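You operate a simulated robot arm through the tools that you are given. There is no shell and no other tool. Be economical: measure what you need, move in short steps, check, and stop when the job is done.

Carry out the task below with a simulated robot arm. There is one attempt and no reset: what you move stays moved.

Task
Put the green seal sleeve on the low grey bench top. Take the tape roller and put it on the small pallet top. Fetch the grey tub and set it on the low blue table top. Take the grey foam pad and leave it on the long bench top. Put the bronze bush labelled "32.0" from the long bench top on the low steel rack top and the bronze bush marked "28.0" on the green cabinet top. Do these in any order.

Only the result counts: the job must be done as asked and must still hold three seconds after the hand-in. Knocking over, shifting, dropping, spilling or breaking anything else fails it. Lids that push on must go on centred and level and be pressed home; caps that screw on are set level and turned clockwise until they are tight.

Robot
A 7-joint arm with a two-finger parallel gripper on a trunk, on a base that drives. Base frame: it is fixed to the floor where the robot stands at the start and does not move with it; the origin is under the middle of the robot, x ahead of it, y to its left, z up. Readings come in m, degrees, newtons and seconds.
Its first joint turns from -166.0 to 166.0 degrees. Places, roughly: bronze bush [-8.25, -1, 0.75]; green cabinet top [-8.3, 1.3, 0.8]; green seal sleeve (3x3x7 cm) [0.5, 0.2, 0.9]; grey foam pad (7x5x3 cm) [-8.2, 0.4, 0.8]; grey tub (8x8x6 cm) [3.3, -0.5, 0.8]; long bench top [-8.3, -1.4, 0.8]; low blue table top [3.3, 0.9, 0.7]; low grey bench top [3.3, -1, 0.7]; low steel rack top [-8.3, -2.7, 0.5]; small pallet top [-1, -3.2, 0.6]; tape roller (10x9x6 cm) [0.5, -0.2, 0.9]. Payload 1.57 kg.
Tool frame: the origin (TCP) lies between the finger pads and is the grasp point; the fingertips stand 0.03 m ahead of it; z points along the fingers, y is the line along which they close. The gripper opens to 0.11 m. The fingers are 0.024 m wide and 0.012 m thick; the gripper's body (0.048 by 0.112 m) begins 0.078 m behind the TCP.
Orientation is told as [roll, pitch, yaw] about the base's x, y, z axes, in that order, counted from this pose: with the fingers straight down and closing along the base's y, the tool's x points along the base's -x, its y along +y and its z along -z.

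Tools
- The arm moves only by the tool move_arm. Its argument "commands" is a list of rows, each a list of 7 numbers: the turn, a rotation vector about the tool's x, y, z in degrees, then the shift along the tool's x, y, z in m, then the gripper command, from -1 (shut) to 1 (fully open), values between in proportion. In form: [[rx, ry, rz, x, y, z, grip], ...]. A call has 1 to 20 rows; each row shifts and turns the commanded pose from where the row before left it, along the tool's axes as they then stand. Rows are played at 5 a second. More than 0.05 m and 8.6 degrees between two rows, or a gripper value outside its range, and nothing of the call is played. Where a pose cannot be reached the arm comes as near as it can. A force on the tool above 40 N (or 10 N above the force at the start of the call, whichever is more), or a blocked arm, ends the call early, and 0.2 s more pass. The fingers move at their own pace (about 0.045 m/s each) and stop on an object; they squeeze with about 21 N. The grip force told is the motor's: it shows also when the fingers shut on nothing. Time passes only in rows, and 0.2 s behind the last, so rows that do not move let the fingers close. It gives the time, the measured TCP pose, the force on the tool (base axes), the opening and the grip force at its end, in the units of the frame above (readings bear some noise), with the torque about the TCP (base axes, N m) and any sound that the robot's microphone picked up, and new pictures: "views" is both (left out), scene, wrist or none.
- Cameras (640 x 400 px; columns grow to the right, rows downward): "scene" is now at [0.0192, 0.125, 1.4996]; the picture's right is [-0.34, -0.94, 0.00], its down [-0.57, 0.20, -0.80] and it looks along [0.75, -0.27, -0.60] (base axes); focal length 250 px, centre (320, 200). "wrist" rides on the gripper at [0.07, 0.016, -0.141] in the tool frame; the picture's right is [-0.23, 0.97, 0.00], its down [-0.86, -0.20, -0.48] and it looks along [-0.47, -0.11, 0.88] (tool axes); focal length 222 px, centre (320, 200). There is no depth. A picture from a camera that has moved, and an enlarged one, comes with that camera's place and axes in the base frame and with its lens.
- slide_trunk(by): slides the trunk up (or, below 0, down) by that many m; the arm and the scene camera ride with it, the base frame stays. It gives what a move gives, with no picture.
- base_move(legs): drives the robot by 1 to 6 legs, each [ahead, turn to the left] in m and degrees, along the robot's own axes; the way and the turn of a leg run together, so that a leg with both is an arc; at most 1.5 m and 180 degrees a leg. The arm and the cameras ride along, it lands a little off, and it stops where it bumps. It gives what a move gives, and a new picture of the scene camera.
- pan_tilt(pan, tilt): turns the head with the scene camera to pan (to the left, within 155 degrees either way) and tilt (down, from -29 to 69), counted from straight ahead of the robot. It gives what a move gives, and a new picture of the scene camera.
- inspect(camera, box): a new picture of the part [left, top, right, bottom] of that camera's present view, enlarged. The clock stands still meanwhile.
- job_done(): hands the job in; it is judged then, once.

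Work in short steps. Places have to be worked out from the pictures, the camera data and where the tool is seen: move nearer, look again, correct. Check each grasp and each placing, and mend what went wrong. You have 186 turns and 260 pictures in all, those below and enlarged ones among them. Open the gripper and draw the arm clear of the work before you hand the job in, unless the task says otherwise; then end with one line.

The tools are called after "Call:" as a command line: name --pt "numbers of a row" for each row, then --argument value for the rest, lists and objects as JSON in quotes. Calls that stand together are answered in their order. move_arm: Moves the arm, as the interface text tells. Its arguments: {"type":"object","properties":{"commands":{"type":"array","items":{"type":"array","items":{"type":"number"}}},"views":{"type":"string","enum":["both","scene","wrist","none"]}},"required":["commands"]} The other tools are called the same way: slide_trunk (by) slides the trunk up or down; base_move (legs) drives the base; pan_tilt (pan, tilt) turns the head that bears the scene camera; inspect (camera, box) takes an enlarged picture of a part of a camera's view; job_done () hands the job in.

At the start:

```text
time: 0.0
position: [0.5049, -0.0312, 1.1265]
tcp_rot: [-0.1, 0.0, 0.1]
contact_force: [0.9, -0.5, -0.1]
wrist_torque: [-0.01, 0.01, -0.03]
opening: 0.1101
gripper_force: 0.0
trunk travel left (down, up): [-0.425, 0.165]
robot x, y, heading: [0.0029, -0.0005, 0.1]
head pan, tilt: [-19.7, 37.0]
```

scene: 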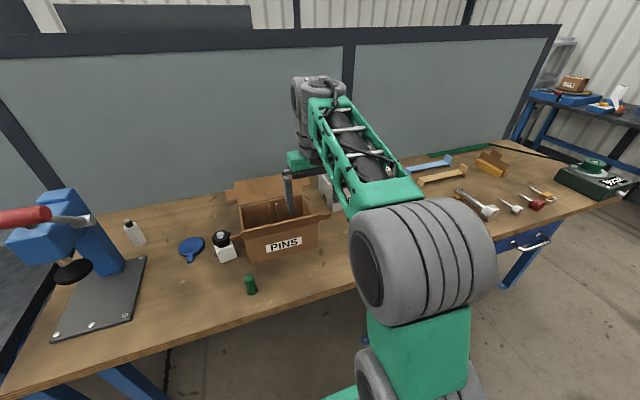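
wrist: 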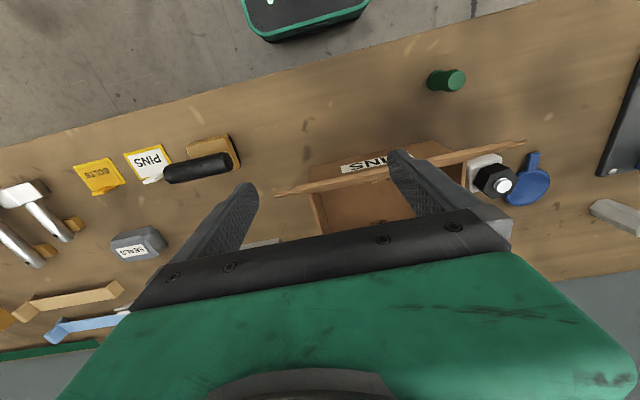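

I'll look closer at the sleeve and the likely tape roller in the wrist view.

Call:
inspect --camera "wrist" --box '[60, 100, 300, 250]'

Call:
pan_tilt --pan -50 --tilt 40

```text
2.67 times, centred on (180, 175) of wrist
camera zoom: at [0.4338, -0.0158, 1.2685], right [0.23, 0.97, 0.0], down [0.86, -0.2, 0.48], along [0.47, -0.11, -0.88], focal length 592 px, centre (693, 267)
```

zoom: 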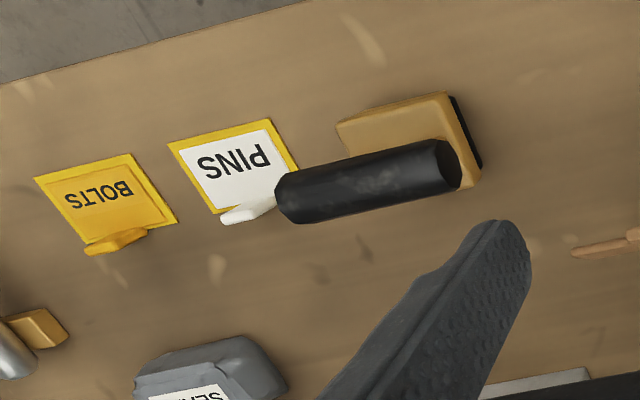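

```text
time: 0.9
position: [0.5035, -0.032, 1.1259]
tcp_rot: [0.0, 0.0, 0.1]
contact_force: [0.1, 0.1, 0.5]
wrist_torque: [-0.02, 0.0, 0.02]
opening: 0.1102
gripper_force: 0.1
trunk travel left (down, up): [-0.425, 0.165]
robot x, y, heading: [0.0022, 0.0004, -0.1]
head pan, tilt: [-50.0, 40.0]
camera scene: at [-0.008, 0.0892, 1.4951], right [-0.77, -0.64, 0.0], down [-0.41, 0.49, -0.77], along [0.49, -0.59, -0.64], focal length 250 px, centre (320, 200)
```

scene: 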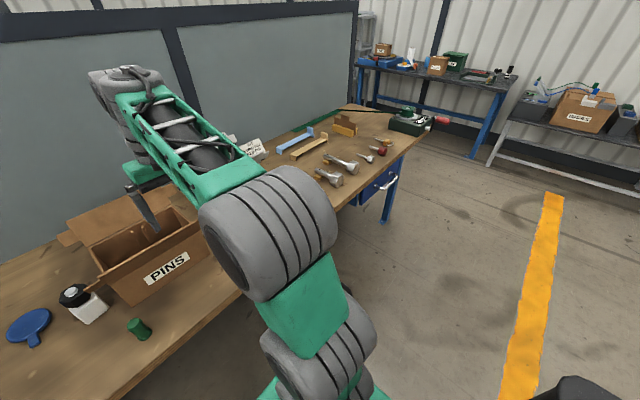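

The sleeve and table triangulate to a table height of about 0.85, with the sleeve near (0.477, 0.165). I move above it at a safe height to confirm.

Call:
move_arm --pt "0 0 0 0.005 0.05 0 1" --pt "0 0 0 0.005 0.05 0 1" --pt "0 0 0 0.005 0.05 0 1" --pt "0 0 0 0.01 0.046 0 1" --pt "0 0 0 0 0 -0.0 1" --views "wrist"

Call:
pan_tilt --pan -10 --tilt 45

```text
refused: row 1 steps farther than a row can; nothing moved
```

```text
time: 2.0
position: [0.5043, -0.0304, 1.1271]
tcp_rot: [0.0, 0.0, -0.1]
contact_force: [-0.9, 0.0, 0.6]
wrist_torque: [0.03, -0.04, -0.01]
opening: 0.1103
gripper_force: 0.1
trunk travel left (down, up): [-0.425, 0.165]
robot x, y, heading: [-0.0017, -0.0018, 0.1]
head pan, tilt: [-10.0, 45.0]
camera scene: at [0.0174, 0.1401, 1.4878], right [-0.17, -0.98, 0.0], down [-0.7, 0.12, -0.71], along [0.7, -0.12, -0.71], focal length 250 px, centre (320, 200)
```

scene: 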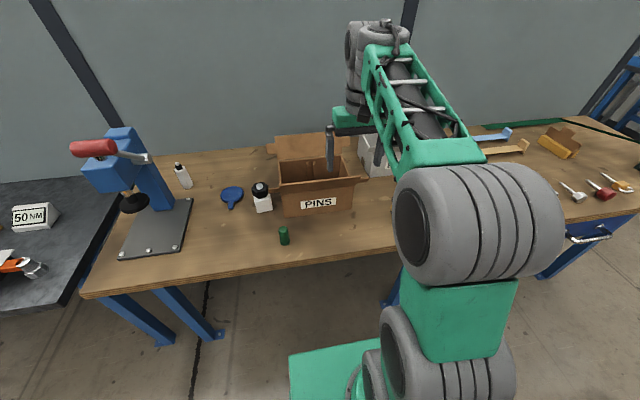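

Row limit is 0.05 m in total, so I use shorter rows.

Call:
move_arm --pt "0 0 0 0.005 0.049 0 1" --pt "0 0 0 0.005 0.049 0 1" --pt "0 0 0 0.005 0.049 0 1" --pt "0 0 0 0.01 0.046 0 1" --pt "0 0 0 0 0 0.04 1" --pt "0 0 0 0 0 0.04 1" --pt "0 0 0 0 0 0 1" --views "both"

```text
time: 3.6
position: [0.4799, 0.1611, 1.0449]
tcp_rot: [0.0, 0.0, 0.1]
contact_force: [0.1, -0.4, 0.0]
wrist_torque: [-0.01, 0.0, -0.01]
opening: 0.1099
gripper_force: 0.0
trunk travel left (down, up): [-0.425, 0.165]
robot x, y, heading: [0.0021, 0.0023, 0.0]
head pan, tilt: [-10.0, 45.0]
camera scene: at [0.0175, 0.1403, 1.4878], right [-0.17, -0.98, 0.0], down [-0.7, 0.12, -0.71], along [0.7, -0.12, -0.71], focal length 250 px, centre (320, 200)
camera wrist: at [0.4087, 0.1769, 1.1879], right [0.23, 0.97, 0.0], down [0.86, -0.2, 0.48], along [0.47, -0.11, -0.88], focal length 222 px, centre (320, 200)
```

scene: 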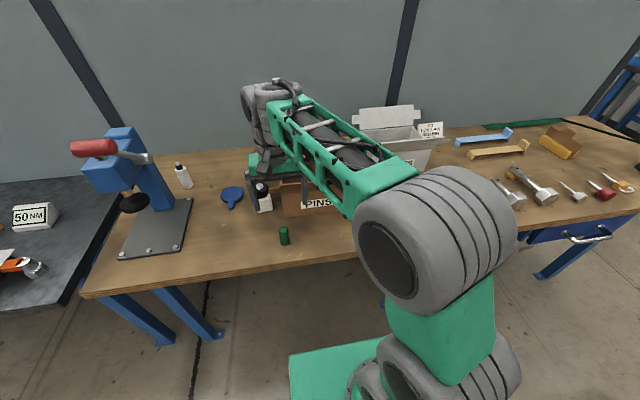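
wrist: 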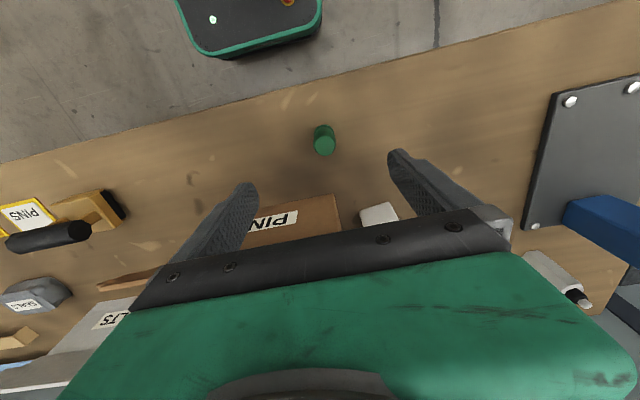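

Both cameras agree: sleeve at (0.476, 0.166), top 0.92, table 0.85. I descend to TCP z 0.895 and close.

Call:
move_arm --pt "0 0 0 0.003 0.005 0.04 1" --pt "0 0 0 0 0 0.04 1" --pt "0 0 0 0 0 0.04 1" --pt "0 0 0 0 0 0.03 1" --pt "0 0 0 0 0 0 -1" --pt "0 0 0 0 0 0 -1" --pt "0 0 0 0 0 0 -1" --pt "0 0 0 0 0 0 -1" --pt "0 0 0 0 0 0 -1" --pt "0 0 0 0 0 0 -1" --pt "0 0 0 0 0 0 -1" --views "wrist"

```text
time: 6.0
position: [0.4769, 0.1671, 0.8972]
tcp_rot: [0.0, 0.0, 0.1]
contact_force: [-0.4, 0.1, 1.0]
wrist_torque: [0.01, -0.02, -0.01]
opening: 0.0288
gripper_force: 21.0
trunk travel left (down, up): [-0.425, 0.165]
robot x, y, heading: [-0.0009, 0.0017, 0.2]
head pan, tilt: [-10.0, 45.0]
camera wrist: at [0.4054, 0.1823, 1.0381], right [0.23, 0.97, 0.0], down [0.86, -0.2, 0.48], along [0.47, -0.11, -0.88], focal length 222 px, centre (320, 200)
```

wrist: 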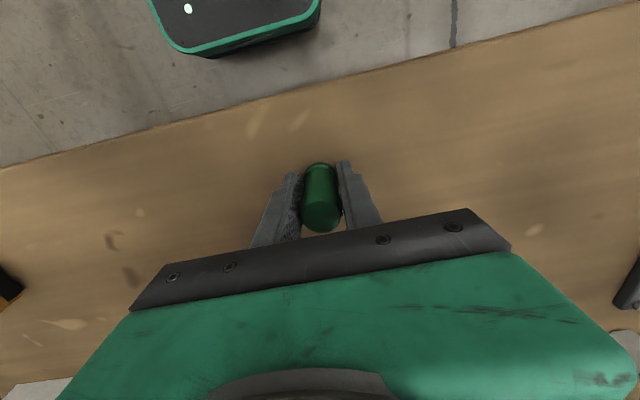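

The sleeve is gripped (opening 0.029). I lift it and survey the surroundings for the drive.

Call:
move_arm --pt "0 0 0 0 0 -0.04 -1" --pt "0 0 0 0 0 -0.045 -1" --pt "0 0 0 0 0 -0.045 -1" --pt "0 0 0 0 0 -0.045 -1" --pt "0 0 0 0.045 -0.02 0 -1" --pt "0 0 0 0.045 -0.02 0 -1" --pt "0 0 0 0 0 0 -1" --views "none"

Call:
pan_tilt --pan -60 --tilt 15

Call:
pan_tilt --pan 50 --tilt 15

```text
time: 7.6
position: [0.387, 0.1246, 1.0729]
tcp_rot: [-0.1, 0.1, 0.0]
contact_force: [-0.4, 0.6, 0.6]
wrist_torque: [-0.02, -0.04, 0.03]
opening: 0.0287
gripper_force: 21.5
trunk travel left (down, up): [-0.425, 0.165]
robot x, y, heading: [0.0019, 0.0011, 0.0]
head pan, tilt: [-10.0, 45.0]
```

```text
time: 8.8
position: [0.3865, 0.1248, 1.073]
tcp_rot: [0.0, 0.1, 0.0]
contact_force: [-1.3, 0.0, 0.9]
wrist_torque: [0.0, 0.01, 0.0]
opening: 0.0283
gripper_force: 20.6
trunk travel left (down, up): [-0.425, 0.165]
robot x, y, heading: [-0.001, -0.0043, 0.2]
head pan, tilt: [-60.0, 15.0]
camera scene: at [-0.0159, 0.0735, 1.5346], right [-0.87, -0.5, 0.0], down [-0.13, 0.22, -0.97], along [0.48, -0.84, -0.26], focal length 250 px, centre (320, 200)
```

scene: 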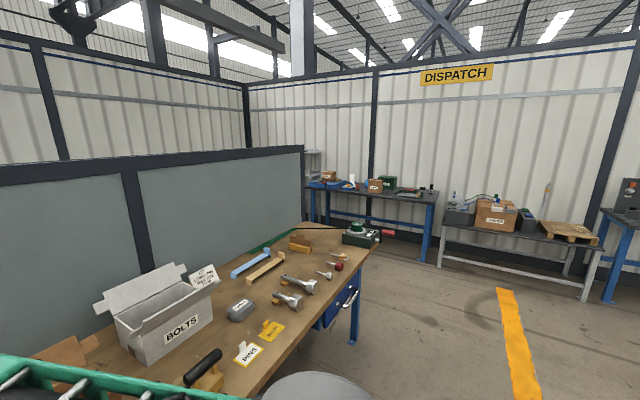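

```text
time: 10.7
position: [0.3878, 0.1257, 1.0738]
tcp_rot: [0.0, 0.1, 0.0]
contact_force: [-0.5, -0.4, 0.4]
wrist_torque: [-0.02, 0.02, 0.01]
opening: 0.0286
gripper_force: 20.9
trunk travel left (down, up): [-0.425, 0.165]
robot x, y, heading: [-0.0019, -0.0015, -0.1]
head pan, tilt: [50.0, 15.0]
camera scene: at [-0.0026, 0.2259, 1.5346], right [0.77, -0.64, 0.0], down [-0.17, -0.2, -0.97], along [0.62, 0.74, -0.26], focal length 250 px, centre (320, 200)
```

scene: 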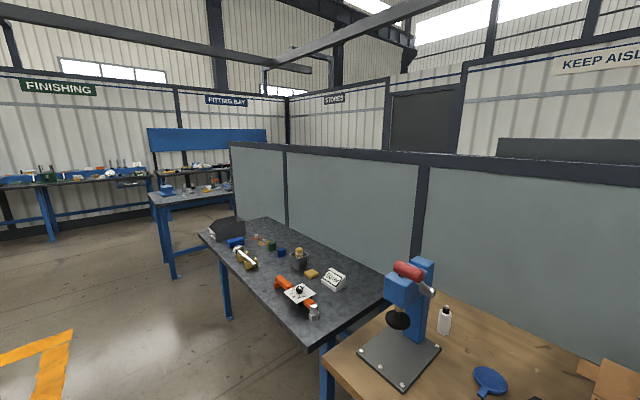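

The panel ends near y≈-1.5 on the right, with a gap of about 1.4 m before the benches at y≈-3. I back off, turn right, drive down to y≈-2.15 and look ahead.

Call:
base_move --legs '[[-0.3, 0], [0, -90], [1.4, 0], [0.75, 0], [0, 90]]'

Call:
pan_tilt --pan 0 --tilt 15

```text
time: 30.7
position: [0.0902, -2.0509, 1.0717]
tcp_rot: [-0.1, 0.0, -0.9]
contact_force: [0.2, 0.2, -0.3]
wrist_torque: [0.02, 0.0, 0.01]
opening: 0.0284
gripper_force: 21.1
trunk travel left (down, up): [-0.425, 0.165]
robot x, y, heading: [-0.2999, -2.1695, -0.6]
head pan, tilt: [50.0, 15.0]
camera scene: at [-0.2982, -1.943, 1.5346], right [0.76, -0.66, 0.0], down [-0.17, -0.2, -0.97], along [0.63, 0.73, -0.26], focal length 250 px, centre (320, 200)
```

scene: 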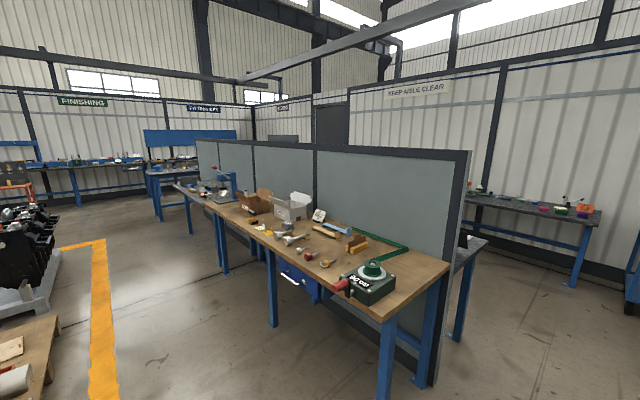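

```text
time: 31.9
position: [0.09, -2.0503, 1.0722]
tcp_rot: [0.0, 0.0, -1.0]
contact_force: [0.1, -0.3, -0.7]
wrist_torque: [-0.01, -0.04, -0.01]
opening: 0.0285
gripper_force: 21.2
trunk travel left (down, up): [-0.425, 0.165]
robot x, y, heading: [-0.2955, -2.1688, -1.0]
head pan, tilt: [0.0, 15.0]
camera scene: at [-0.266, -2.0151, 1.5346], right [-0.02, -1.0, 0.0], down [-0.26, 0.0, -0.97], along [0.97, -0.02, -0.26], focal length 250 px, centre (320, 200)
```

scene: 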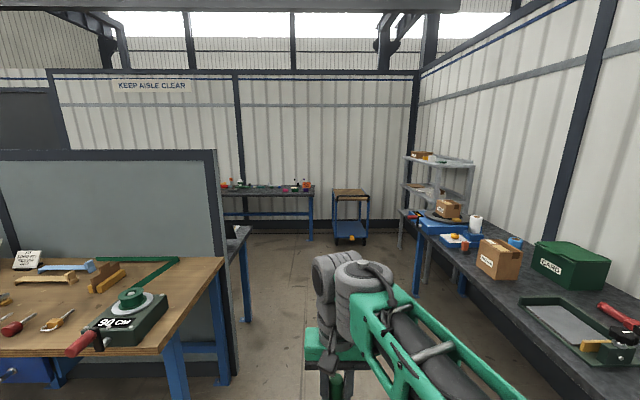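

The gap ahead runs from y≈-1.5 to -2.67. I correct the heading slightly, drive to x≈2.3, turn left and look.

Call:
base_move --legs '[[0, 2.5], [1.5, 0], [1.0, 0], [0, 45]]'

Call:
pan_tilt --pan 0 --tilt 25

```text
time: 46.5
position: [2.3854, -1.7603, 1.0727]
tcp_rot: [0.0, 0.1, 45.9]
contact_force: [-0.3, 0.0, 0.2]
wrist_torque: [0.05, -0.01, 0.03]
opening: 0.0285
gripper_force: 20.7
trunk travel left (down, up): [-0.425, 0.165]
robot x, y, heading: [2.2083, -2.1238, 45.5]
head pan, tilt: [0.0, 15.0]
camera scene: at [2.1165, -1.9932, 1.5346], right [0.72, -0.7, 0.0], down [-0.18, -0.19, -0.97], along [0.67, 0.69, -0.26], focal length 250 px, centre (320, 200)
```

scene: 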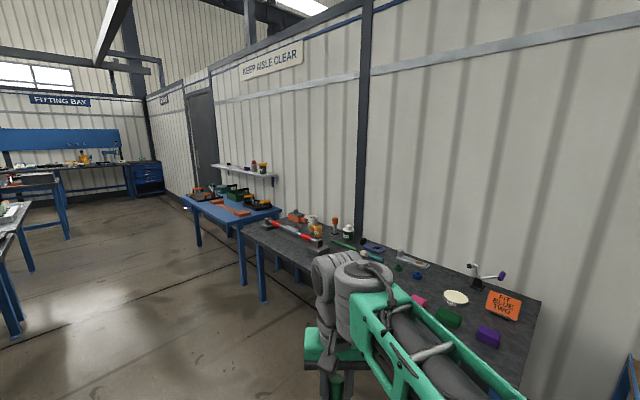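

```text
time: 47.3
position: [2.3867, -1.7597, 1.0727]
tcp_rot: [0.0, 0.0, 45.8]
contact_force: [-0.7, 0.3, 0.5]
wrist_torque: [0.02, -0.03, -0.04]
opening: 0.0286
gripper_force: 21.6
trunk travel left (down, up): [-0.425, 0.165]
robot x, y, heading: [2.2088, -2.1258, 46.0]
head pan, tilt: [0.0, 25.0]
camera scene: at [2.1157, -1.9941, 1.5184], right [0.72, -0.7, 0.0], down [-0.29, -0.3, -0.91], along [0.63, 0.65, -0.42], focal length 250 px, centre (320, 200)
```

scene: 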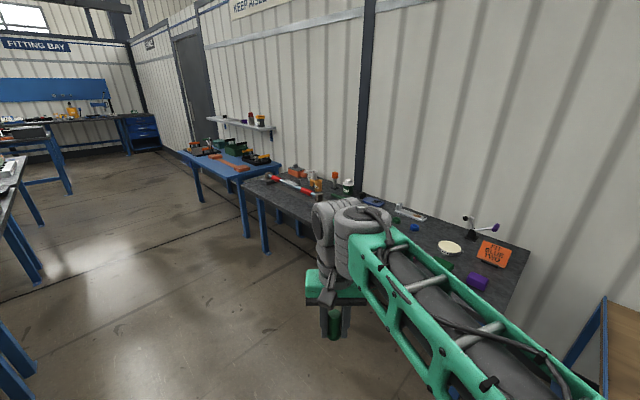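

The dark grey bench is along the wall with its front edge near x≈3.0, and the blue table lies beyond it. I drive to about (2.5, -1.0) facing it.

Call:
base_move --legs '[[0, 30], [1.1, 0], [0, -76]]'

Call:
pan_tilt --pan 0 --tilt 40

```text
time: 57.6
position: [2.8655, -0.9352, 1.0735]
tcp_rot: [0.0, 0.0, -0.3]
contact_force: [0.4, -0.3, -0.3]
wrist_torque: [0.01, 0.0, -0.02]
opening: 0.0286
gripper_force: 20.8
trunk travel left (down, up): [-0.425, 0.165]
robot x, y, heading: [2.4789, -1.0616, -0.2]
head pan, tilt: [0.0, 25.0]
camera scene: at [2.5078, -0.905, 1.5184], right [-0.01, -1.0, 0.0], down [-0.42, 0.0, -0.91], along [0.91, -0.01, -0.42], focal length 250 px, centre (320, 200)
```

scene: 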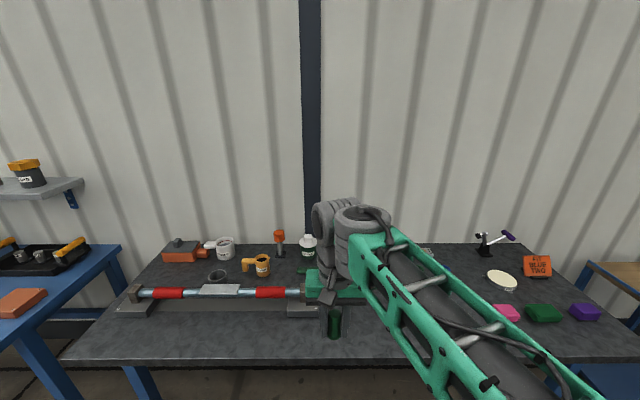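

```text
time: 58.4
position: [2.8659, -0.9352, 1.0741]
tcp_rot: [0.0, -0.1, -0.2]
contact_force: [0.3, -0.8, 0.0]
wrist_torque: [-0.01, 0.02, -0.01]
opening: 0.0286
gripper_force: 20.8
trunk travel left (down, up): [-0.425, 0.165]
robot x, y, heading: [2.4798, -1.0575, -0.4]
head pan, tilt: [0.0, 40.0]
camera scene: at [2.5007, -0.9049, 1.4951], right [-0.01, -1.0, 0.0], down [-0.64, 0.0, -0.77], along [0.77, 0.0, -0.64], focal length 250 px, centre (320, 200)
```

scene: 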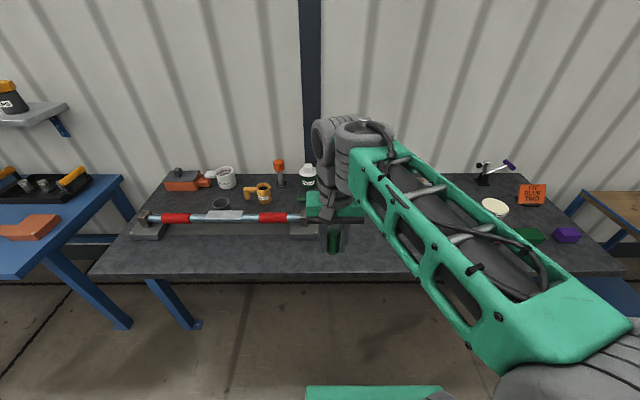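

I inspect the bench's left part to find the tub and a clear spot.

Call:
inspect --camera "scene" --box '[100, 150, 340, 300]'

Call:
move_arm --pt "0 0 0 0 0 0 -1" --views "wrist"

```text
2.67 times, centred on (220, 225) of scene
camera zoom: at [2.5007, -0.9049, 1.4951], right [-0.01, -1.0, 0.0], down [-0.64, 0.0, -0.77], along [0.77, 0.0, -0.64], focal length 666 px, centre (587, 133)
```

zoom: 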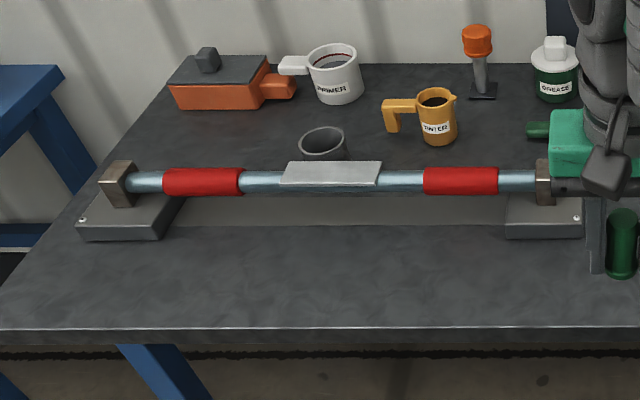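

```text
time: 58.8
position: [2.8656, -0.936, 1.0724]
tcp_rot: [-0.1, -0.1, -0.3]
contact_force: [-0.4, 0.4, -0.9]
wrist_torque: [-0.02, 0.05, -0.04]
opening: 0.0286
gripper_force: 20.2
trunk travel left (down, up): [-0.425, 0.165]
robot x, y, heading: [2.4778, -1.0588, -0.2]
head pan, tilt: [0.0, 40.0]
camera wrist: at [2.7945, -0.9202, 1.2149], right [0.23, 0.97, 0.0], down [0.85, -0.2, 0.48], along [0.47, -0.11, -0.88], focal length 222 px, centre (320, 200)
```

wrist: 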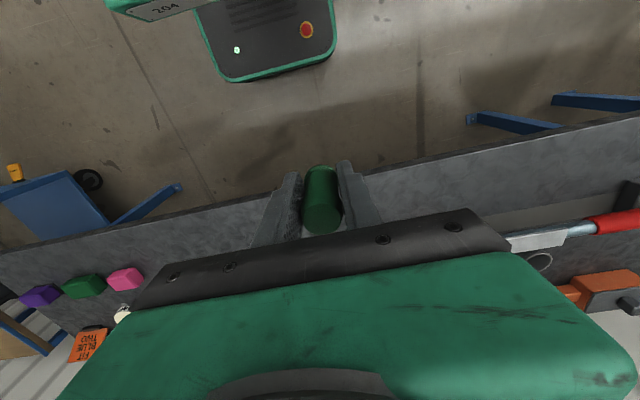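

The grey tub stands behind the bar. The bench top is at about z 0.74, front edge x≈3.0. I move the sleeve over a clear spot at (3.09, -1.02) and lower it part way.

Call:
move_arm --pt "0 0 0 -0.045 -0.017 0 -1" --pt "0 0 0 -0.045 -0.017 0 -1" --pt "0 0 0 -0.045 -0.017 0 -1" --pt "0 0 0 -0.045 -0.017 0 -1" --pt "0 0 0 -0.045 -0.017 0 -1" --pt "0 0 0 0 0 0.045 -1" --pt "0 0 0 0 0 0.045 -1" --pt "0 0 0 0 0 0.045 -1" --pt "0 0 0 0 0 0.045 -1" --pt "0 0 0 0 0 0.03 -1" --pt "0 0 0 0 0 0 -1" --views "both"

```text
time: 61.2
position: [3.0897, -1.0232, 0.8619]
tcp_rot: [0.0, 0.0, -0.3]
contact_force: [-0.7, 0.2, -1.1]
wrist_torque: [0.02, -0.01, 0.01]
opening: 0.0287
gripper_force: 21.5
trunk travel left (down, up): [-0.425, 0.165]
robot x, y, heading: [2.4753, -1.0621, -0.2]
head pan, tilt: [0.0, 40.0]
camera scene: at [2.5009, -0.9049, 1.495], right [-0.01, -1.0, 0.0], down [-0.64, 0.0, -0.77], along [0.77, 0.0, -0.64], focal length 250 px, centre (320, 200)
camera wrist: at [3.0194, -1.0078, 1.0043], right [0.23, 0.97, 0.0], down [0.85, -0.2, 0.48], along [0.47, -0.11, -0.88], focal length 222 px, centre (320, 200)
```

scene: 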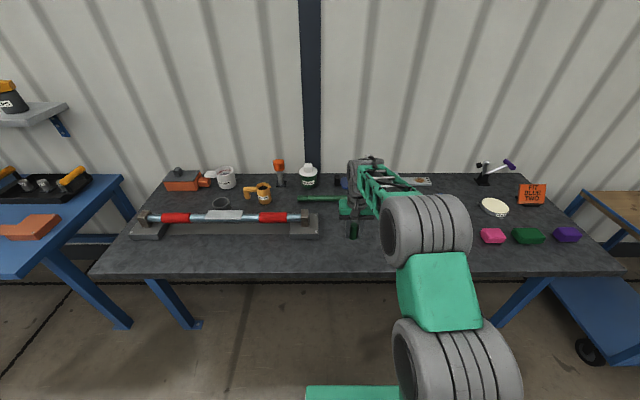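
wrist: 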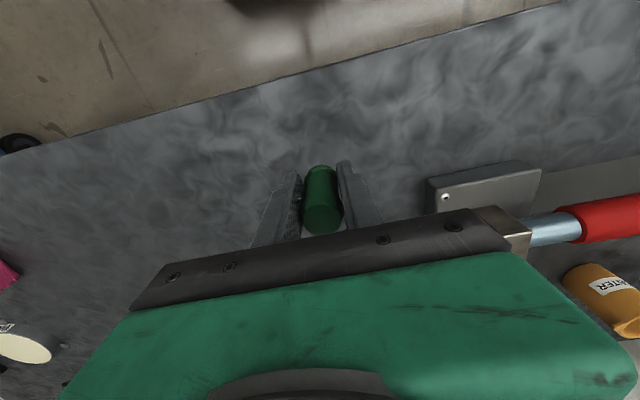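

Clear all round. I lower in small steps to feel the contact.

Call:
move_arm --pt "0 0 0 0 0 0.02 -1" --pt "0 0 0 0 0 0.015 -1" --pt "0 0 0 0 0 0.01 -1" --pt "0 0 0 0 0 0.005 -1" --pt "0 0 0 0 0 0.005 -1" --pt "0 0 0 0 0 0.005 -1" --pt "0 0 0 0 0 0 -1" --views "wrist"

```text
time: 62.8
position: [3.0897, -1.022, 0.803]
tcp_rot: [0.0, 0.0, -0.3]
contact_force: [-0.6, 0.0, -0.9]
wrist_torque: [-0.02, -0.01, 0.0]
opening: 0.0287
gripper_force: 20.7
trunk travel left (down, up): [-0.425, 0.165]
robot x, y, heading: [2.4763, -1.0598, -0.1]
head pan, tilt: [0.0, 40.0]
camera wrist: at [3.019, -1.0068, 0.9448], right [0.23, 0.97, 0.0], down [0.85, -0.2, 0.48], along [0.47, -0.11, -0.88], focal length 222 px, centre (320, 200)
```

wrist: 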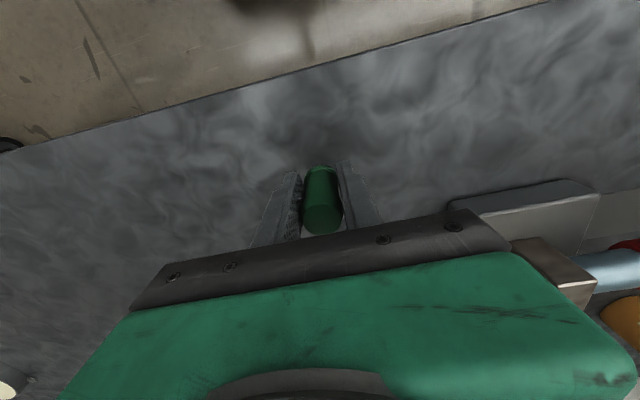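

Call:
move_arm --pt "0 0 0 0 0 0.005 -1" --pt "0 0 0 0 0 0.004 -1" --pt "0 0 0 0 0 0.003 -1" --pt "0 0 0 0 0 0.003 -1" --pt "0 0 0 0 0 0.003 -1" --pt "0 0 0 0 0 0 -1" --views "none"

```text
time: 64.2
position: [3.0895, -1.0227, 0.7846]
tcp_rot: [0.1, 0.0, -0.3]
contact_force: [0.1, -0.9, -0.8]
wrist_torque: [-0.02, -0.02, -0.01]
opening: 0.0284
gripper_force: 20.7
trunk travel left (down, up): [-0.425, 0.165]
robot x, y, heading: [2.48, -1.0572, -0.3]
head pan, tilt: [0.0, 40.0]
```

Call:
move_arm --pt "0 0 0 0 0 0.003 -1" --pt "0 0 0 0 0 0.003 -1" --pt "0 0 0 0 0 0.003 -1" --pt "0 0 0 0 0 0.003 -1" --pt "0 0 0 0 0 0.003 -1" --pt "0 0 0 0 0 0 -1" --views "wrist"

```text
time: 65.6
position: [3.0908, -1.022, 0.7725]
tcp_rot: [0.0, -0.4, -0.3]
contact_force: [1.4, 0.1, 18.4]
wrist_torque: [-0.01, -0.17, 0.0]
opening: 0.0289
gripper_force: 21.4
trunk travel left (down, up): [-0.425, 0.165]
robot x, y, heading: [2.4752, -1.0577, -0.5]
head pan, tilt: [0.0, 40.0]
camera wrist: at [3.0191, -1.0064, 0.9142], right [0.23, 0.97, 0.0], down [0.85, -0.2, 0.48], along [0.47, -0.11, -0.88], focal length 222 px, centre (320, 200)
```

wrist: 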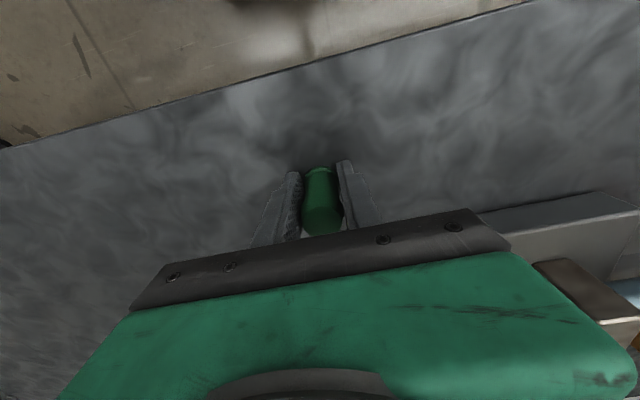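

Contact felt: the sleeve stands on the bench. I ease up 2 mm, open to about 0.06 m, and rise.

Call:
move_arm --pt "0 0 0 0 0 -0.002 -1" --pt "0 0 0 0 0 0 0.1" --pt "0 0 0 0 0 0 0.1" --pt "0 0 0 0 0 0 0.1" --pt "0 0 0 0 0 -0.03 0.1" --pt "0 0 0 0 0 -0.045 0.1" --pt "0 0 0 0 0 -0.045 0.1" --pt "0 0 0 0 0 -0.045 0.1" --pt "0 0 0 0 0 -0.045 0.1" --pt "0 0 0 0 0 -0.045 1" --pt "0 0 0 0 0 -0.045 1" --pt "0 0 0 0 0 0 1" --views "both"

```text
time: 68.2
position: [3.0895, -1.0216, 1.0722]
tcp_rot: [0.1, -0.1, -0.3]
contact_force: [0.6, 0.1, 0.4]
wrist_torque: [-0.02, 0.01, -0.02]
opening: 0.1102
gripper_force: 0.0
trunk travel left (down, up): [-0.425, 0.165]
robot x, y, heading: [2.4738, -1.0624, -0.4]
head pan, tilt: [0.0, 40.0]
camera scene: at [2.5006, -0.905, 1.495], right [-0.01, -1.0, 0.0], down [-0.64, 0.0, -0.77], along [0.77, 0.0, -0.64], focal length 250 px, centre (320, 200)
camera wrist: at [3.019, -1.0065, 1.2141], right [0.23, 0.97, 0.0], down [0.85, -0.2, 0.48], along [0.47, -0.11, -0.88], focal length 222 px, centre (320, 200)
```

scene: 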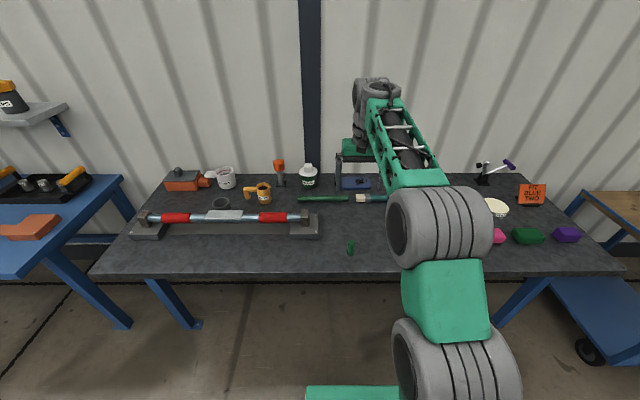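
wrist: 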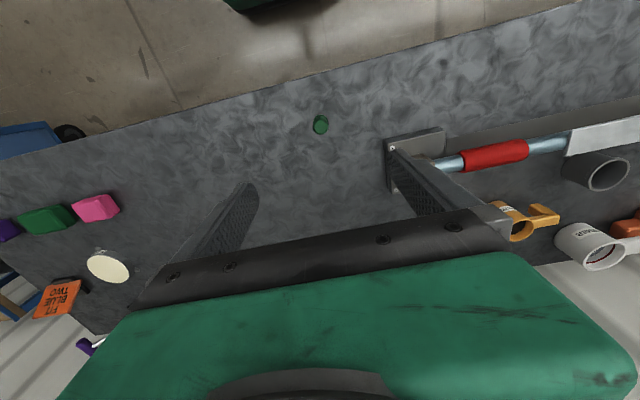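

The sleeve stands on the bench. The tub sits at about (3.337, -0.47), rim z≈0.786. I retract the arm and drive to about (2.63, -0.47).

Call:
move_arm --pt "0 0 0 0.045 0 0 1" --pt "0 0 0 0.045 0 0 1" --pt "0 0 0 0.045 0.01 0 1" --pt "0 0 0 0.045 0.01 0 1" --pt "0 0 0 0 0 0 1" --views "none"

Call:
base_move --legs '[[0, 75], [0.61, 0], [0, -75]]'

```text
time: 69.4
position: [2.9089, -1.0017, 1.0709]
tcp_rot: [-0.1, 0.0, -0.4]
contact_force: [0.2, 0.2, 0.7]
wrist_torque: [-0.01, -0.04, 0.0]
opening: 0.1099
gripper_force: 0.0
trunk travel left (down, up): [-0.425, 0.165]
robot x, y, heading: [2.4788, -1.0597, -0.6]
head pan, tilt: [0.0, 40.0]
```

```text
time: 79.3
position: [3.0555, -0.4085, 1.0719]
tcp_rot: [0.0, 0.0, 1.0]
contact_force: [-0.1, 0.3, 0.2]
wrist_torque: [0.02, 0.01, -0.01]
opening: 0.1099
gripper_force: 0.1
trunk travel left (down, up): [-0.425, 0.165]
robot x, y, heading: [2.6226, -0.471, 1.1]
head pan, tilt: [0.0, 40.0]
camera scene: at [2.6446, -0.3211, 1.4951], right [0.02, -1.0, 0.0], down [-0.64, -0.01, -0.77], along [0.77, 0.01, -0.64], focal length 250 px, centre (320, 200)
```

scene: 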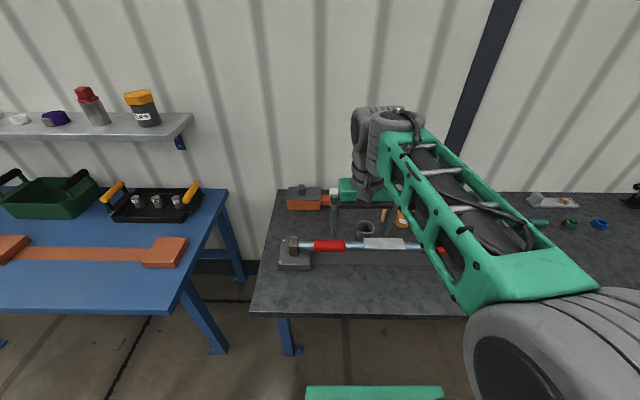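

I move above the tub and look with the wrist camera.

Call:
move_arm --pt "0 0 0 -0.045 -0.013 0 1" --pt "0 0 0 -0.045 -0.013 0 1" --pt "0 0 0 -0.045 -0.013 0 1" --pt "0 0 0 -0.045 -0.013 0 1" --pt "0 0 0 -0.045 -0.013 0.01 1" --pt "0 0 0 -0.04 0 0.02 1" --pt "0 0 0 0 0 0.04 1" --pt "0 0 0 0 0 0 1" --views "wrist"

```text
time: 81.1
position: [3.3223, -0.4691, 1.002]
tcp_rot: [0.0, 0.1, 1.0]
contact_force: [-0.5, -0.8, 0.1]
wrist_torque: [-0.02, 0.02, -0.01]
opening: 0.1099
gripper_force: 0.1
trunk travel left (down, up): [-0.425, 0.165]
robot x, y, heading: [2.6282, -0.4779, 0.9]
head pan, tilt: [0.0, 40.0]
camera wrist: at [3.2513, -0.4542, 1.1445], right [0.21, 0.98, 0.0], down [0.86, -0.18, 0.48], along [0.47, -0.1, -0.88], focal length 222 px, centre (320, 200)
```

wrist: 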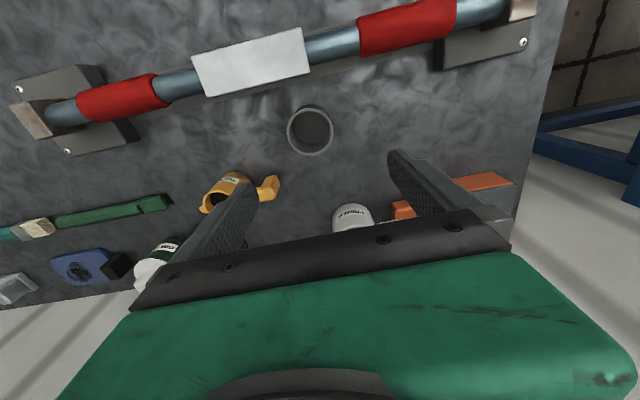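

Tub centre at (3.319, -0.483); neighbours are clear of the fingers. I correct and descend to z≈0.766, then close.

Call:
move_arm --pt "0 0 0 0.003 -0.014 0.045 1" --pt "0 0 0 0 0 0.045 1" --pt "0 0 0 0 0 0.045 1" --pt "0 0 0 0 0 0.045 1" --pt "0 0 0 0 0 0.035 1" --pt "0 0 0 0 0 0.02 1" --pt "0 0 0 0 0 0 1" --pt "0 0 0 0 0 0 -1" --pt "0 0 0 0 0 0 -1" --pt "0 0 0 0 0 0 -1" --pt "0 0 0 0 0 0 -1" --pt "0 0 0 0 0 0 -1" --views "both"

```text
time: 83.7
position: [3.3201, -0.4821, 0.7699]
tcp_rot: [-0.1, -0.2, 1.1]
contact_force: [4.8, 14.4, 26.0]
wrist_torque: [1.52, 0.17, -0.33]
opening: 0.07
gripper_force: 20.5
trunk travel left (down, up): [-0.425, 0.165]
robot x, y, heading: [2.6231, -0.4736, 1.0]
head pan, tilt: [0.0, 40.0]
camera scene: at [2.6424, -0.3198, 1.4951], right [0.02, -1.0, 0.0], down [-0.64, -0.01, -0.77], along [0.77, 0.01, -0.64], focal length 250 px, centre (320, 200)
camera wrist: at [3.2486, -0.4684, 0.9119], right [0.21, 0.98, 0.0], down [0.86, -0.18, 0.48], along [0.47, -0.1, -0.88], focal length 222 px, centre (320, 200)
```

scene: 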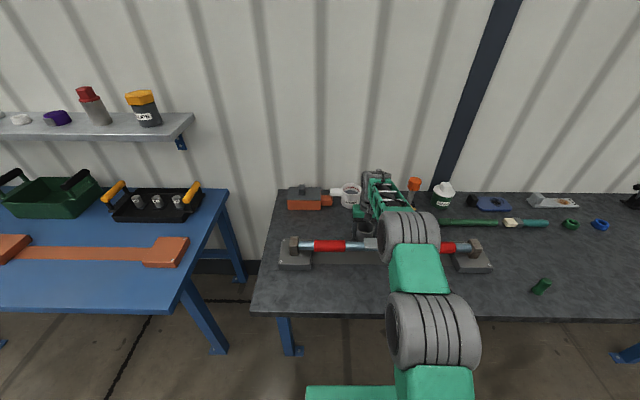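
wrist: 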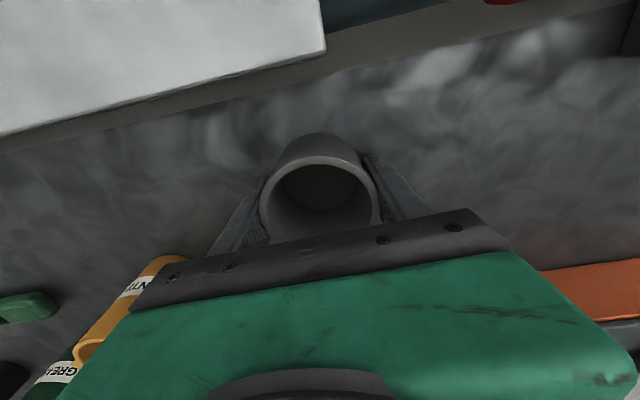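

The tub is gripped, but there is a load on the tool (fingers likely touching the bench on one side). I lift a centimetre and re-read.

Call:
move_arm --pt "0 0 0 0 0 -0.008 -1" --pt "0 0 0 0 0 -0.008 -1" --pt "0 0 0 0 0 0 -1" --views "wrist"

```text
time: 84.5
position: [3.3195, -0.4817, 0.7809]
tcp_rot: [0.1, 0.2, 1.0]
contact_force: [-0.1, 0.0, -0.4]
wrist_torque: [-0.01, -0.05, -0.02]
opening: 0.0698
gripper_force: 21.0
trunk travel left (down, up): [-0.425, 0.165]
robot x, y, heading: [2.6261, -0.478, 1.0]
head pan, tilt: [0.0, 40.0]
camera wrist: at [3.2481, -0.4685, 0.9241], right [0.21, 0.98, 0.0], down [0.86, -0.18, 0.48], along [0.47, -0.1, -0.88], focal length 222 px, centre (320, 200)
```

wrist: 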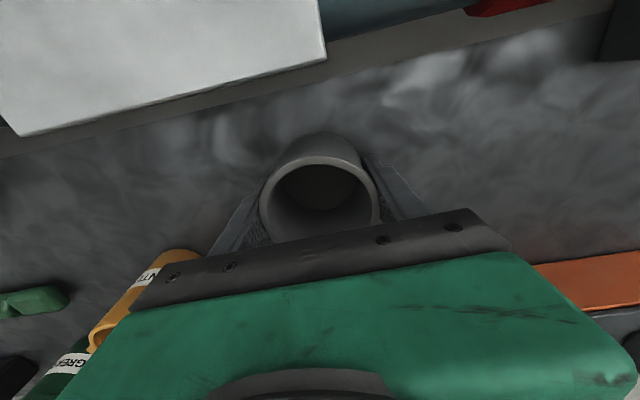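

Forces are zero now, so it was just finger contact. I lift, retract, and check the bench.

Call:
move_arm --pt "0 0 0 0 0 -0.045 -1" --pt "0 0 0 0 0 -0.045 -1" --pt "0 0 0 0 0 -0.045 -1" --pt "0 0 0 0 0 -0.045 -1" --pt "0 0 0 0 0 -0.045 -1" --pt "0 0 0 0 0 -0.045 -1" --pt "0 0 0 0.045 0.01 0 -1" --pt "0 0 0 0.045 0.01 0 -1" --pt "0 0 0 0.045 0.01 0 -1" --pt "0 0 0 0.045 0.01 0 -1" --pt "0 0 0 0.045 0.01 0 -1" --pt "0 0 0 0.045 0.01 0 -1" --pt "0 0 0 0 0 0 -1" --views "scene"

Call:
pan_tilt --pan 45 --tilt 35

```text
time: 87.3
position: [3.0438, -0.4264, 1.0497]
tcp_rot: [-0.1, 0.0, 1.0]
contact_force: [-0.6, -1.0, -1.7]
wrist_torque: [0.02, -0.01, -0.02]
opening: 0.0696
gripper_force: 20.9
out of reach, approached as far as the arm can: row 6
trunk travel left (down, up): [-0.425, 0.165]
robot x, y, heading: [2.6236, -0.4733, 0.9]
head pan, tilt: [0.0, 40.0]
camera scene: at [2.6443, -0.3209, 1.495], right [0.02, -1.0, 0.0], down [-0.64, -0.01, -0.77], along [0.77, 0.01, -0.64], focal length 250 px, centre (320, 200)
```

scene: 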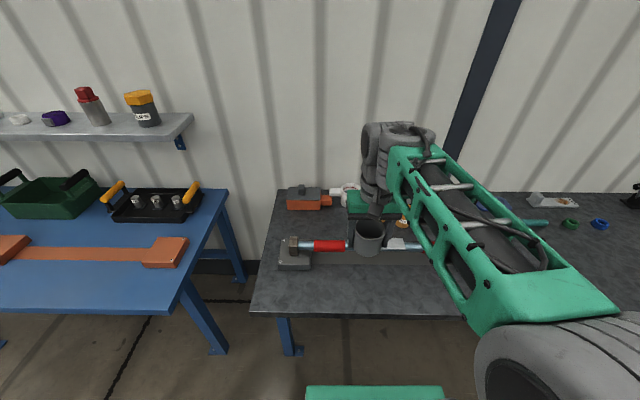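

```text
time: 88.5
position: [3.0442, -0.4285, 1.05]
tcp_rot: [0.0, 0.1, 0.9]
contact_force: [-0.8, -0.2, -1.3]
wrist_torque: [0.05, 0.01, 0.03]
opening: 0.0695
gripper_force: 21.0
trunk travel left (down, up): [-0.425, 0.165]
robot x, y, heading: [2.6244, -0.474, 1.0]
head pan, tilt: [45.0, 35.0]
camera scene: at [2.6209, -0.2591, 1.5026], right [0.72, -0.7, 0.0], down [-0.4, -0.41, -0.82], along [0.57, 0.59, -0.57], focal length 250 px, centre (320, 200)
```

scene: 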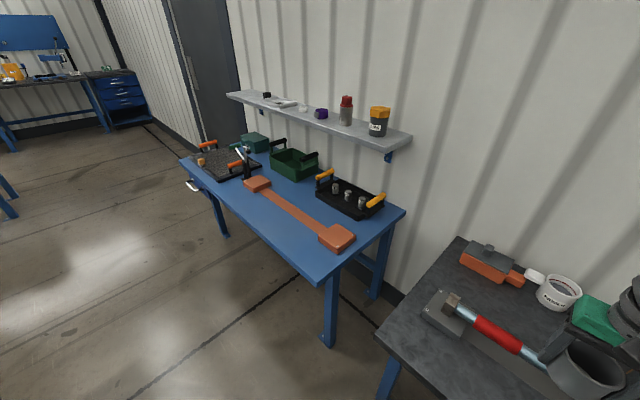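

The blue table's front strip (x 3.03–3.2 near y 0.6) is clear. I drive to about (2.5, 0.6).

Call:
base_move --legs '[[0, 95.5], [1.08, 0], [0, -96.5]]'

Call:
pan_tilt --pan 0 --tilt 45

```text
time: 102.1
position: [2.9147, 0.6393, 1.0503]
tcp_rot: [0.0, 0.0, 0.7]
contact_force: [0.3, -0.4, -2.1]
wrist_torque: [0.01, -0.01, 0.02]
opening: 0.0689
gripper_force: 21.3
trunk travel left (down, up): [-0.425, 0.165]
robot x, y, heading: [2.4942, 0.5919, 0.9]
head pan, tilt: [45.0, 35.0]
camera scene: at [2.491, 0.8087, 1.5026], right [0.72, -0.7, 0.0], down [-0.4, -0.41, -0.82], along [0.57, 0.59, -0.57], focal length 250 px, centre (320, 200)
```

scene: 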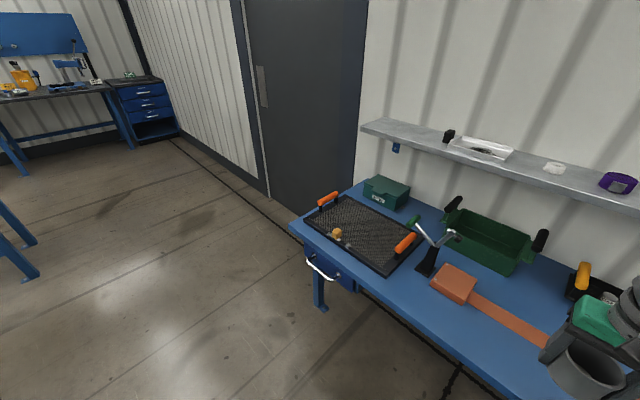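

```text
time: 103.2
position: [2.9127, 0.6387, 1.0511]
tcp_rot: [0.1, 0.0, 0.8]
contact_force: [-0.3, -0.6, -0.4]
wrist_torque: [0.02, 0.0, -0.03]
opening: 0.0691
gripper_force: 20.9
trunk travel left (down, up): [-0.425, 0.165]
robot x, y, heading: [2.4925, 0.59, 0.8]
head pan, tilt: [0.0, 45.0]
camera scene: at [2.5108, 0.7467, 1.4878], right [0.01, -1.0, 0.0], down [-0.71, -0.01, -0.71], along [0.71, 0.01, -0.71], focal length 250 px, centre (320, 200)
```

scene: 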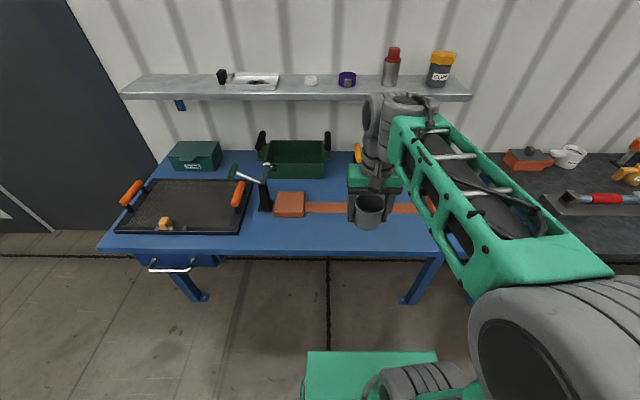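

I move over (3.12, 0.62) and lower part way.

Call:
move_arm --pt "0 0 0 -0.045 -0.005 0 -1" --pt "0 0 0 -0.045 -0.005 0 -1" --pt "0 0 0 -0.045 -0.005 0 -1" --pt "0 0 0 -0.045 -0.005 0 -1" --pt "0 0 0 -0.027 -0.003 0 -1" --pt "0 0 0 0 0 0.045 -1" --pt "0 0 0 0 0 0.045 -1" --pt "0 0 0 0 0 0.045 -1" --pt "0 0 0 0 0 0.045 -1" --pt "0 0 0 0 0 0.045 -1" --pt "0 0 0 0 0 0 -1" --views "both"

```text
time: 105.6
position: [3.1218, 0.6188, 0.8224]
tcp_rot: [0.0, 0.0, 0.9]
contact_force: [-0.2, 0.0, -1.6]
wrist_torque: [0.03, 0.05, 0.02]
opening: 0.069
gripper_force: 21.1
trunk travel left (down, up): [-0.425, 0.165]
robot x, y, heading: [2.4906, 0.5906, 0.8]
head pan, tilt: [0.0, 45.0]
camera scene: at [2.5112, 0.7467, 1.4878], right [0.01, -1.0, 0.0], down [-0.71, -0.01, -0.71], along [0.71, 0.01, -0.71], focal length 250 px, centre (320, 200)
camera wrist: at [3.05, 0.6329, 0.9659], right [0.21, 0.98, 0.0], down [0.86, -0.19, 0.48], along [0.47, -0.1, -0.88], focal length 222 px, centre (320, 200)
```

scene: 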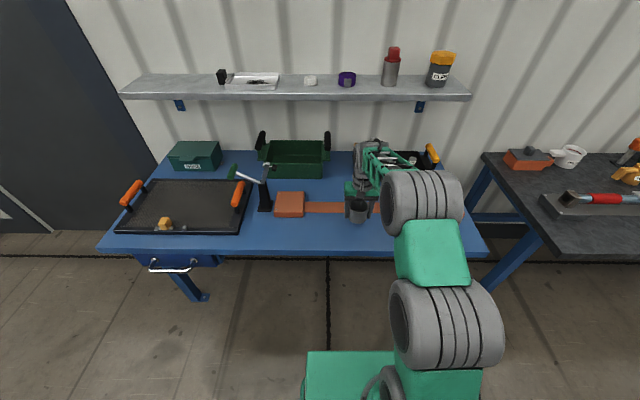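
wrist: 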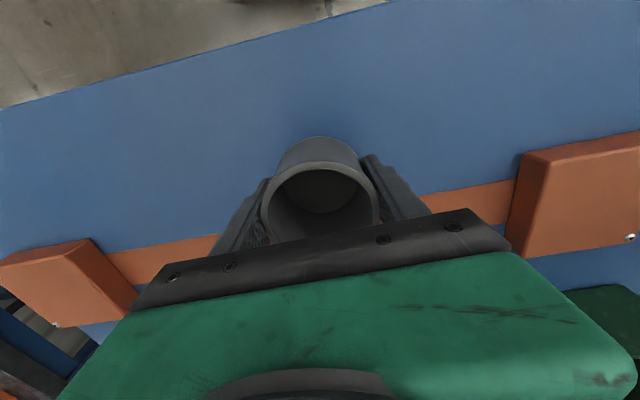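

Clear. I lower carefully toward contact.

Call:
move_arm --pt "0 0 0 0 0 0.03 -1" --pt "0 0 0 0 0 0.01 -1" --pt "0 0 0 0 0 0.005 -1" --pt "0 0 0 0 0 0.004 -1" --pt "0 0 0 0 0 0.004 -1" --pt "0 0 0 0 0 0.004 -1" --pt "0 0 0 0 0 0.004 -1" --pt "0 0 0 0 0 0 -1" --views "wrist"

```text
time: 107.4
position: [3.1207, 0.618, 0.7694]
tcp_rot: [0.0, -0.5, 0.7]
contact_force: [-10.5, 0.1, 36.1]
wrist_torque: [-0.19, 0.72, -0.08]
opening: 0.0691
gripper_force: 21.3
trunk travel left (down, up): [-0.425, 0.165]
robot x, y, heading: [2.4914, 0.5926, 0.7]
head pan, tilt: [0.0, 45.0]
camera wrist: at [3.0486, 0.6331, 0.9117], right [0.21, 0.98, 0.0], down [0.85, -0.19, 0.49], along [0.47, -0.1, -0.87], focal length 222 px, centre (320, 200)
```

wrist: 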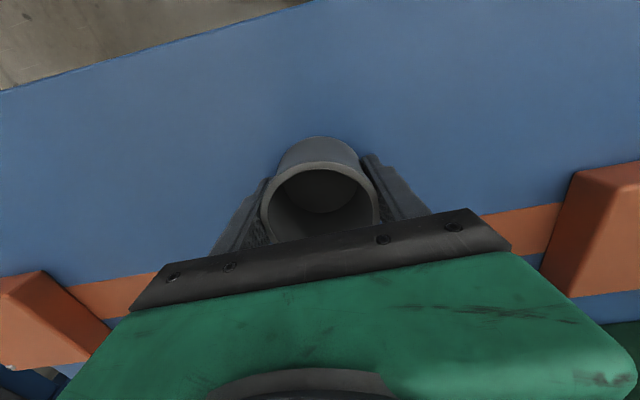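

Contact (36 N). I ease off 4 mm, open, and rise.

Call:
move_arm --pt "0 0 0 0 0 -0.004 -1" --pt "0 0 0 0 0 0 -1" --views "none"

Call:
move_arm --pt "0 0 0 0 0 0 0.6" --pt "0 0 0 0 0 0 0.6" --pt "0 0 0 0 0 0 1" --pt "0 0 0 0 0 -0.02 1" --pt "0 0 0 0 0 -0.045 1" --pt "0 0 0 0 0 -0.045 1" --pt "0 0 0 0 0 -0.045 1" --pt "0 0 0 0 0 -0.045 1" --pt "0 0 0 0.045 0 -0.01 1" --pt "0 0 0 0.045 0 0 1" --pt "0 0 0 0.045 0 0 1" --pt "0 0 0 0.045 0 0 1" --pt "0 0 0 0 0 0 1" --views "both"

```text
time: 108.0
position: [3.1216, 0.6181, 0.7708]
tcp_rot: [0.0, -0.3, 0.6]
contact_force: [2.9, -0.1, 24.0]
wrist_torque: [-0.09, 0.18, -0.1]
opening: 0.069
gripper_force: 20.9
trunk travel left (down, up): [-0.425, 0.165]
robot x, y, heading: [2.494, 0.5927, 0.7]
head pan, tilt: [0.0, 45.0]
```

```text
time: 110.8
position: [2.9399, 0.6162, 0.9779]
tcp_rot: [0.0, -0.1, 0.8]
contact_force: [0.5, -0.3, -0.2]
wrist_torque: [0.01, -0.01, 0.01]
opening: 0.1101
gripper_force: 0.0
trunk travel left (down, up): [-0.425, 0.165]
robot x, y, heading: [2.4939, 0.5947, 0.9]
head pan, tilt: [0.0, 45.0]
camera scene: at [2.5103, 0.7466, 1.4878], right [0.01, -1.0, 0.0], down [-0.71, -0.01, -0.71], along [0.71, 0.01, -0.71], focal length 250 px, centre (320, 200)
camera wrist: at [2.8697, 0.6302, 1.1207], right [0.21, 0.98, 0.0], down [0.86, -0.19, 0.48], along [0.47, -0.1, -0.88], focal length 222 px, centre (320, 200)
```

scene: 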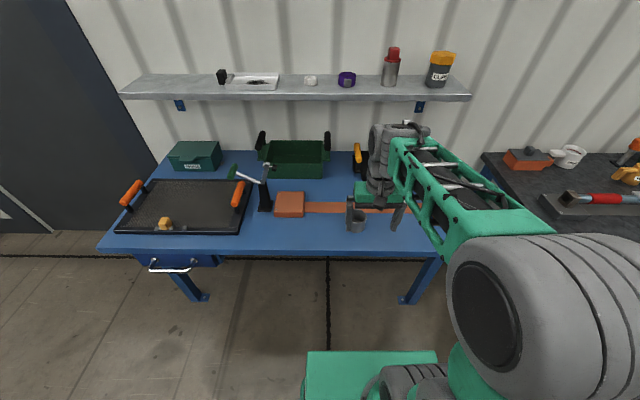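
wrist: 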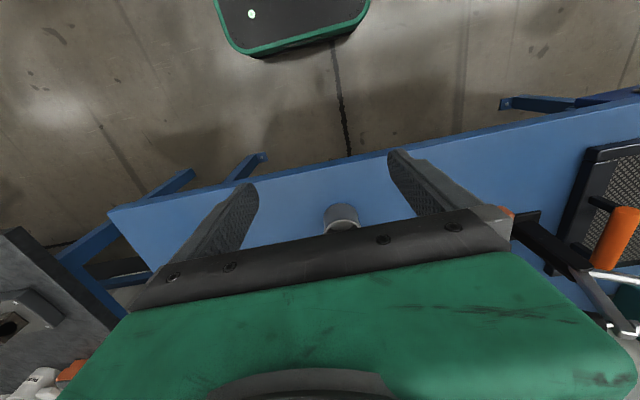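

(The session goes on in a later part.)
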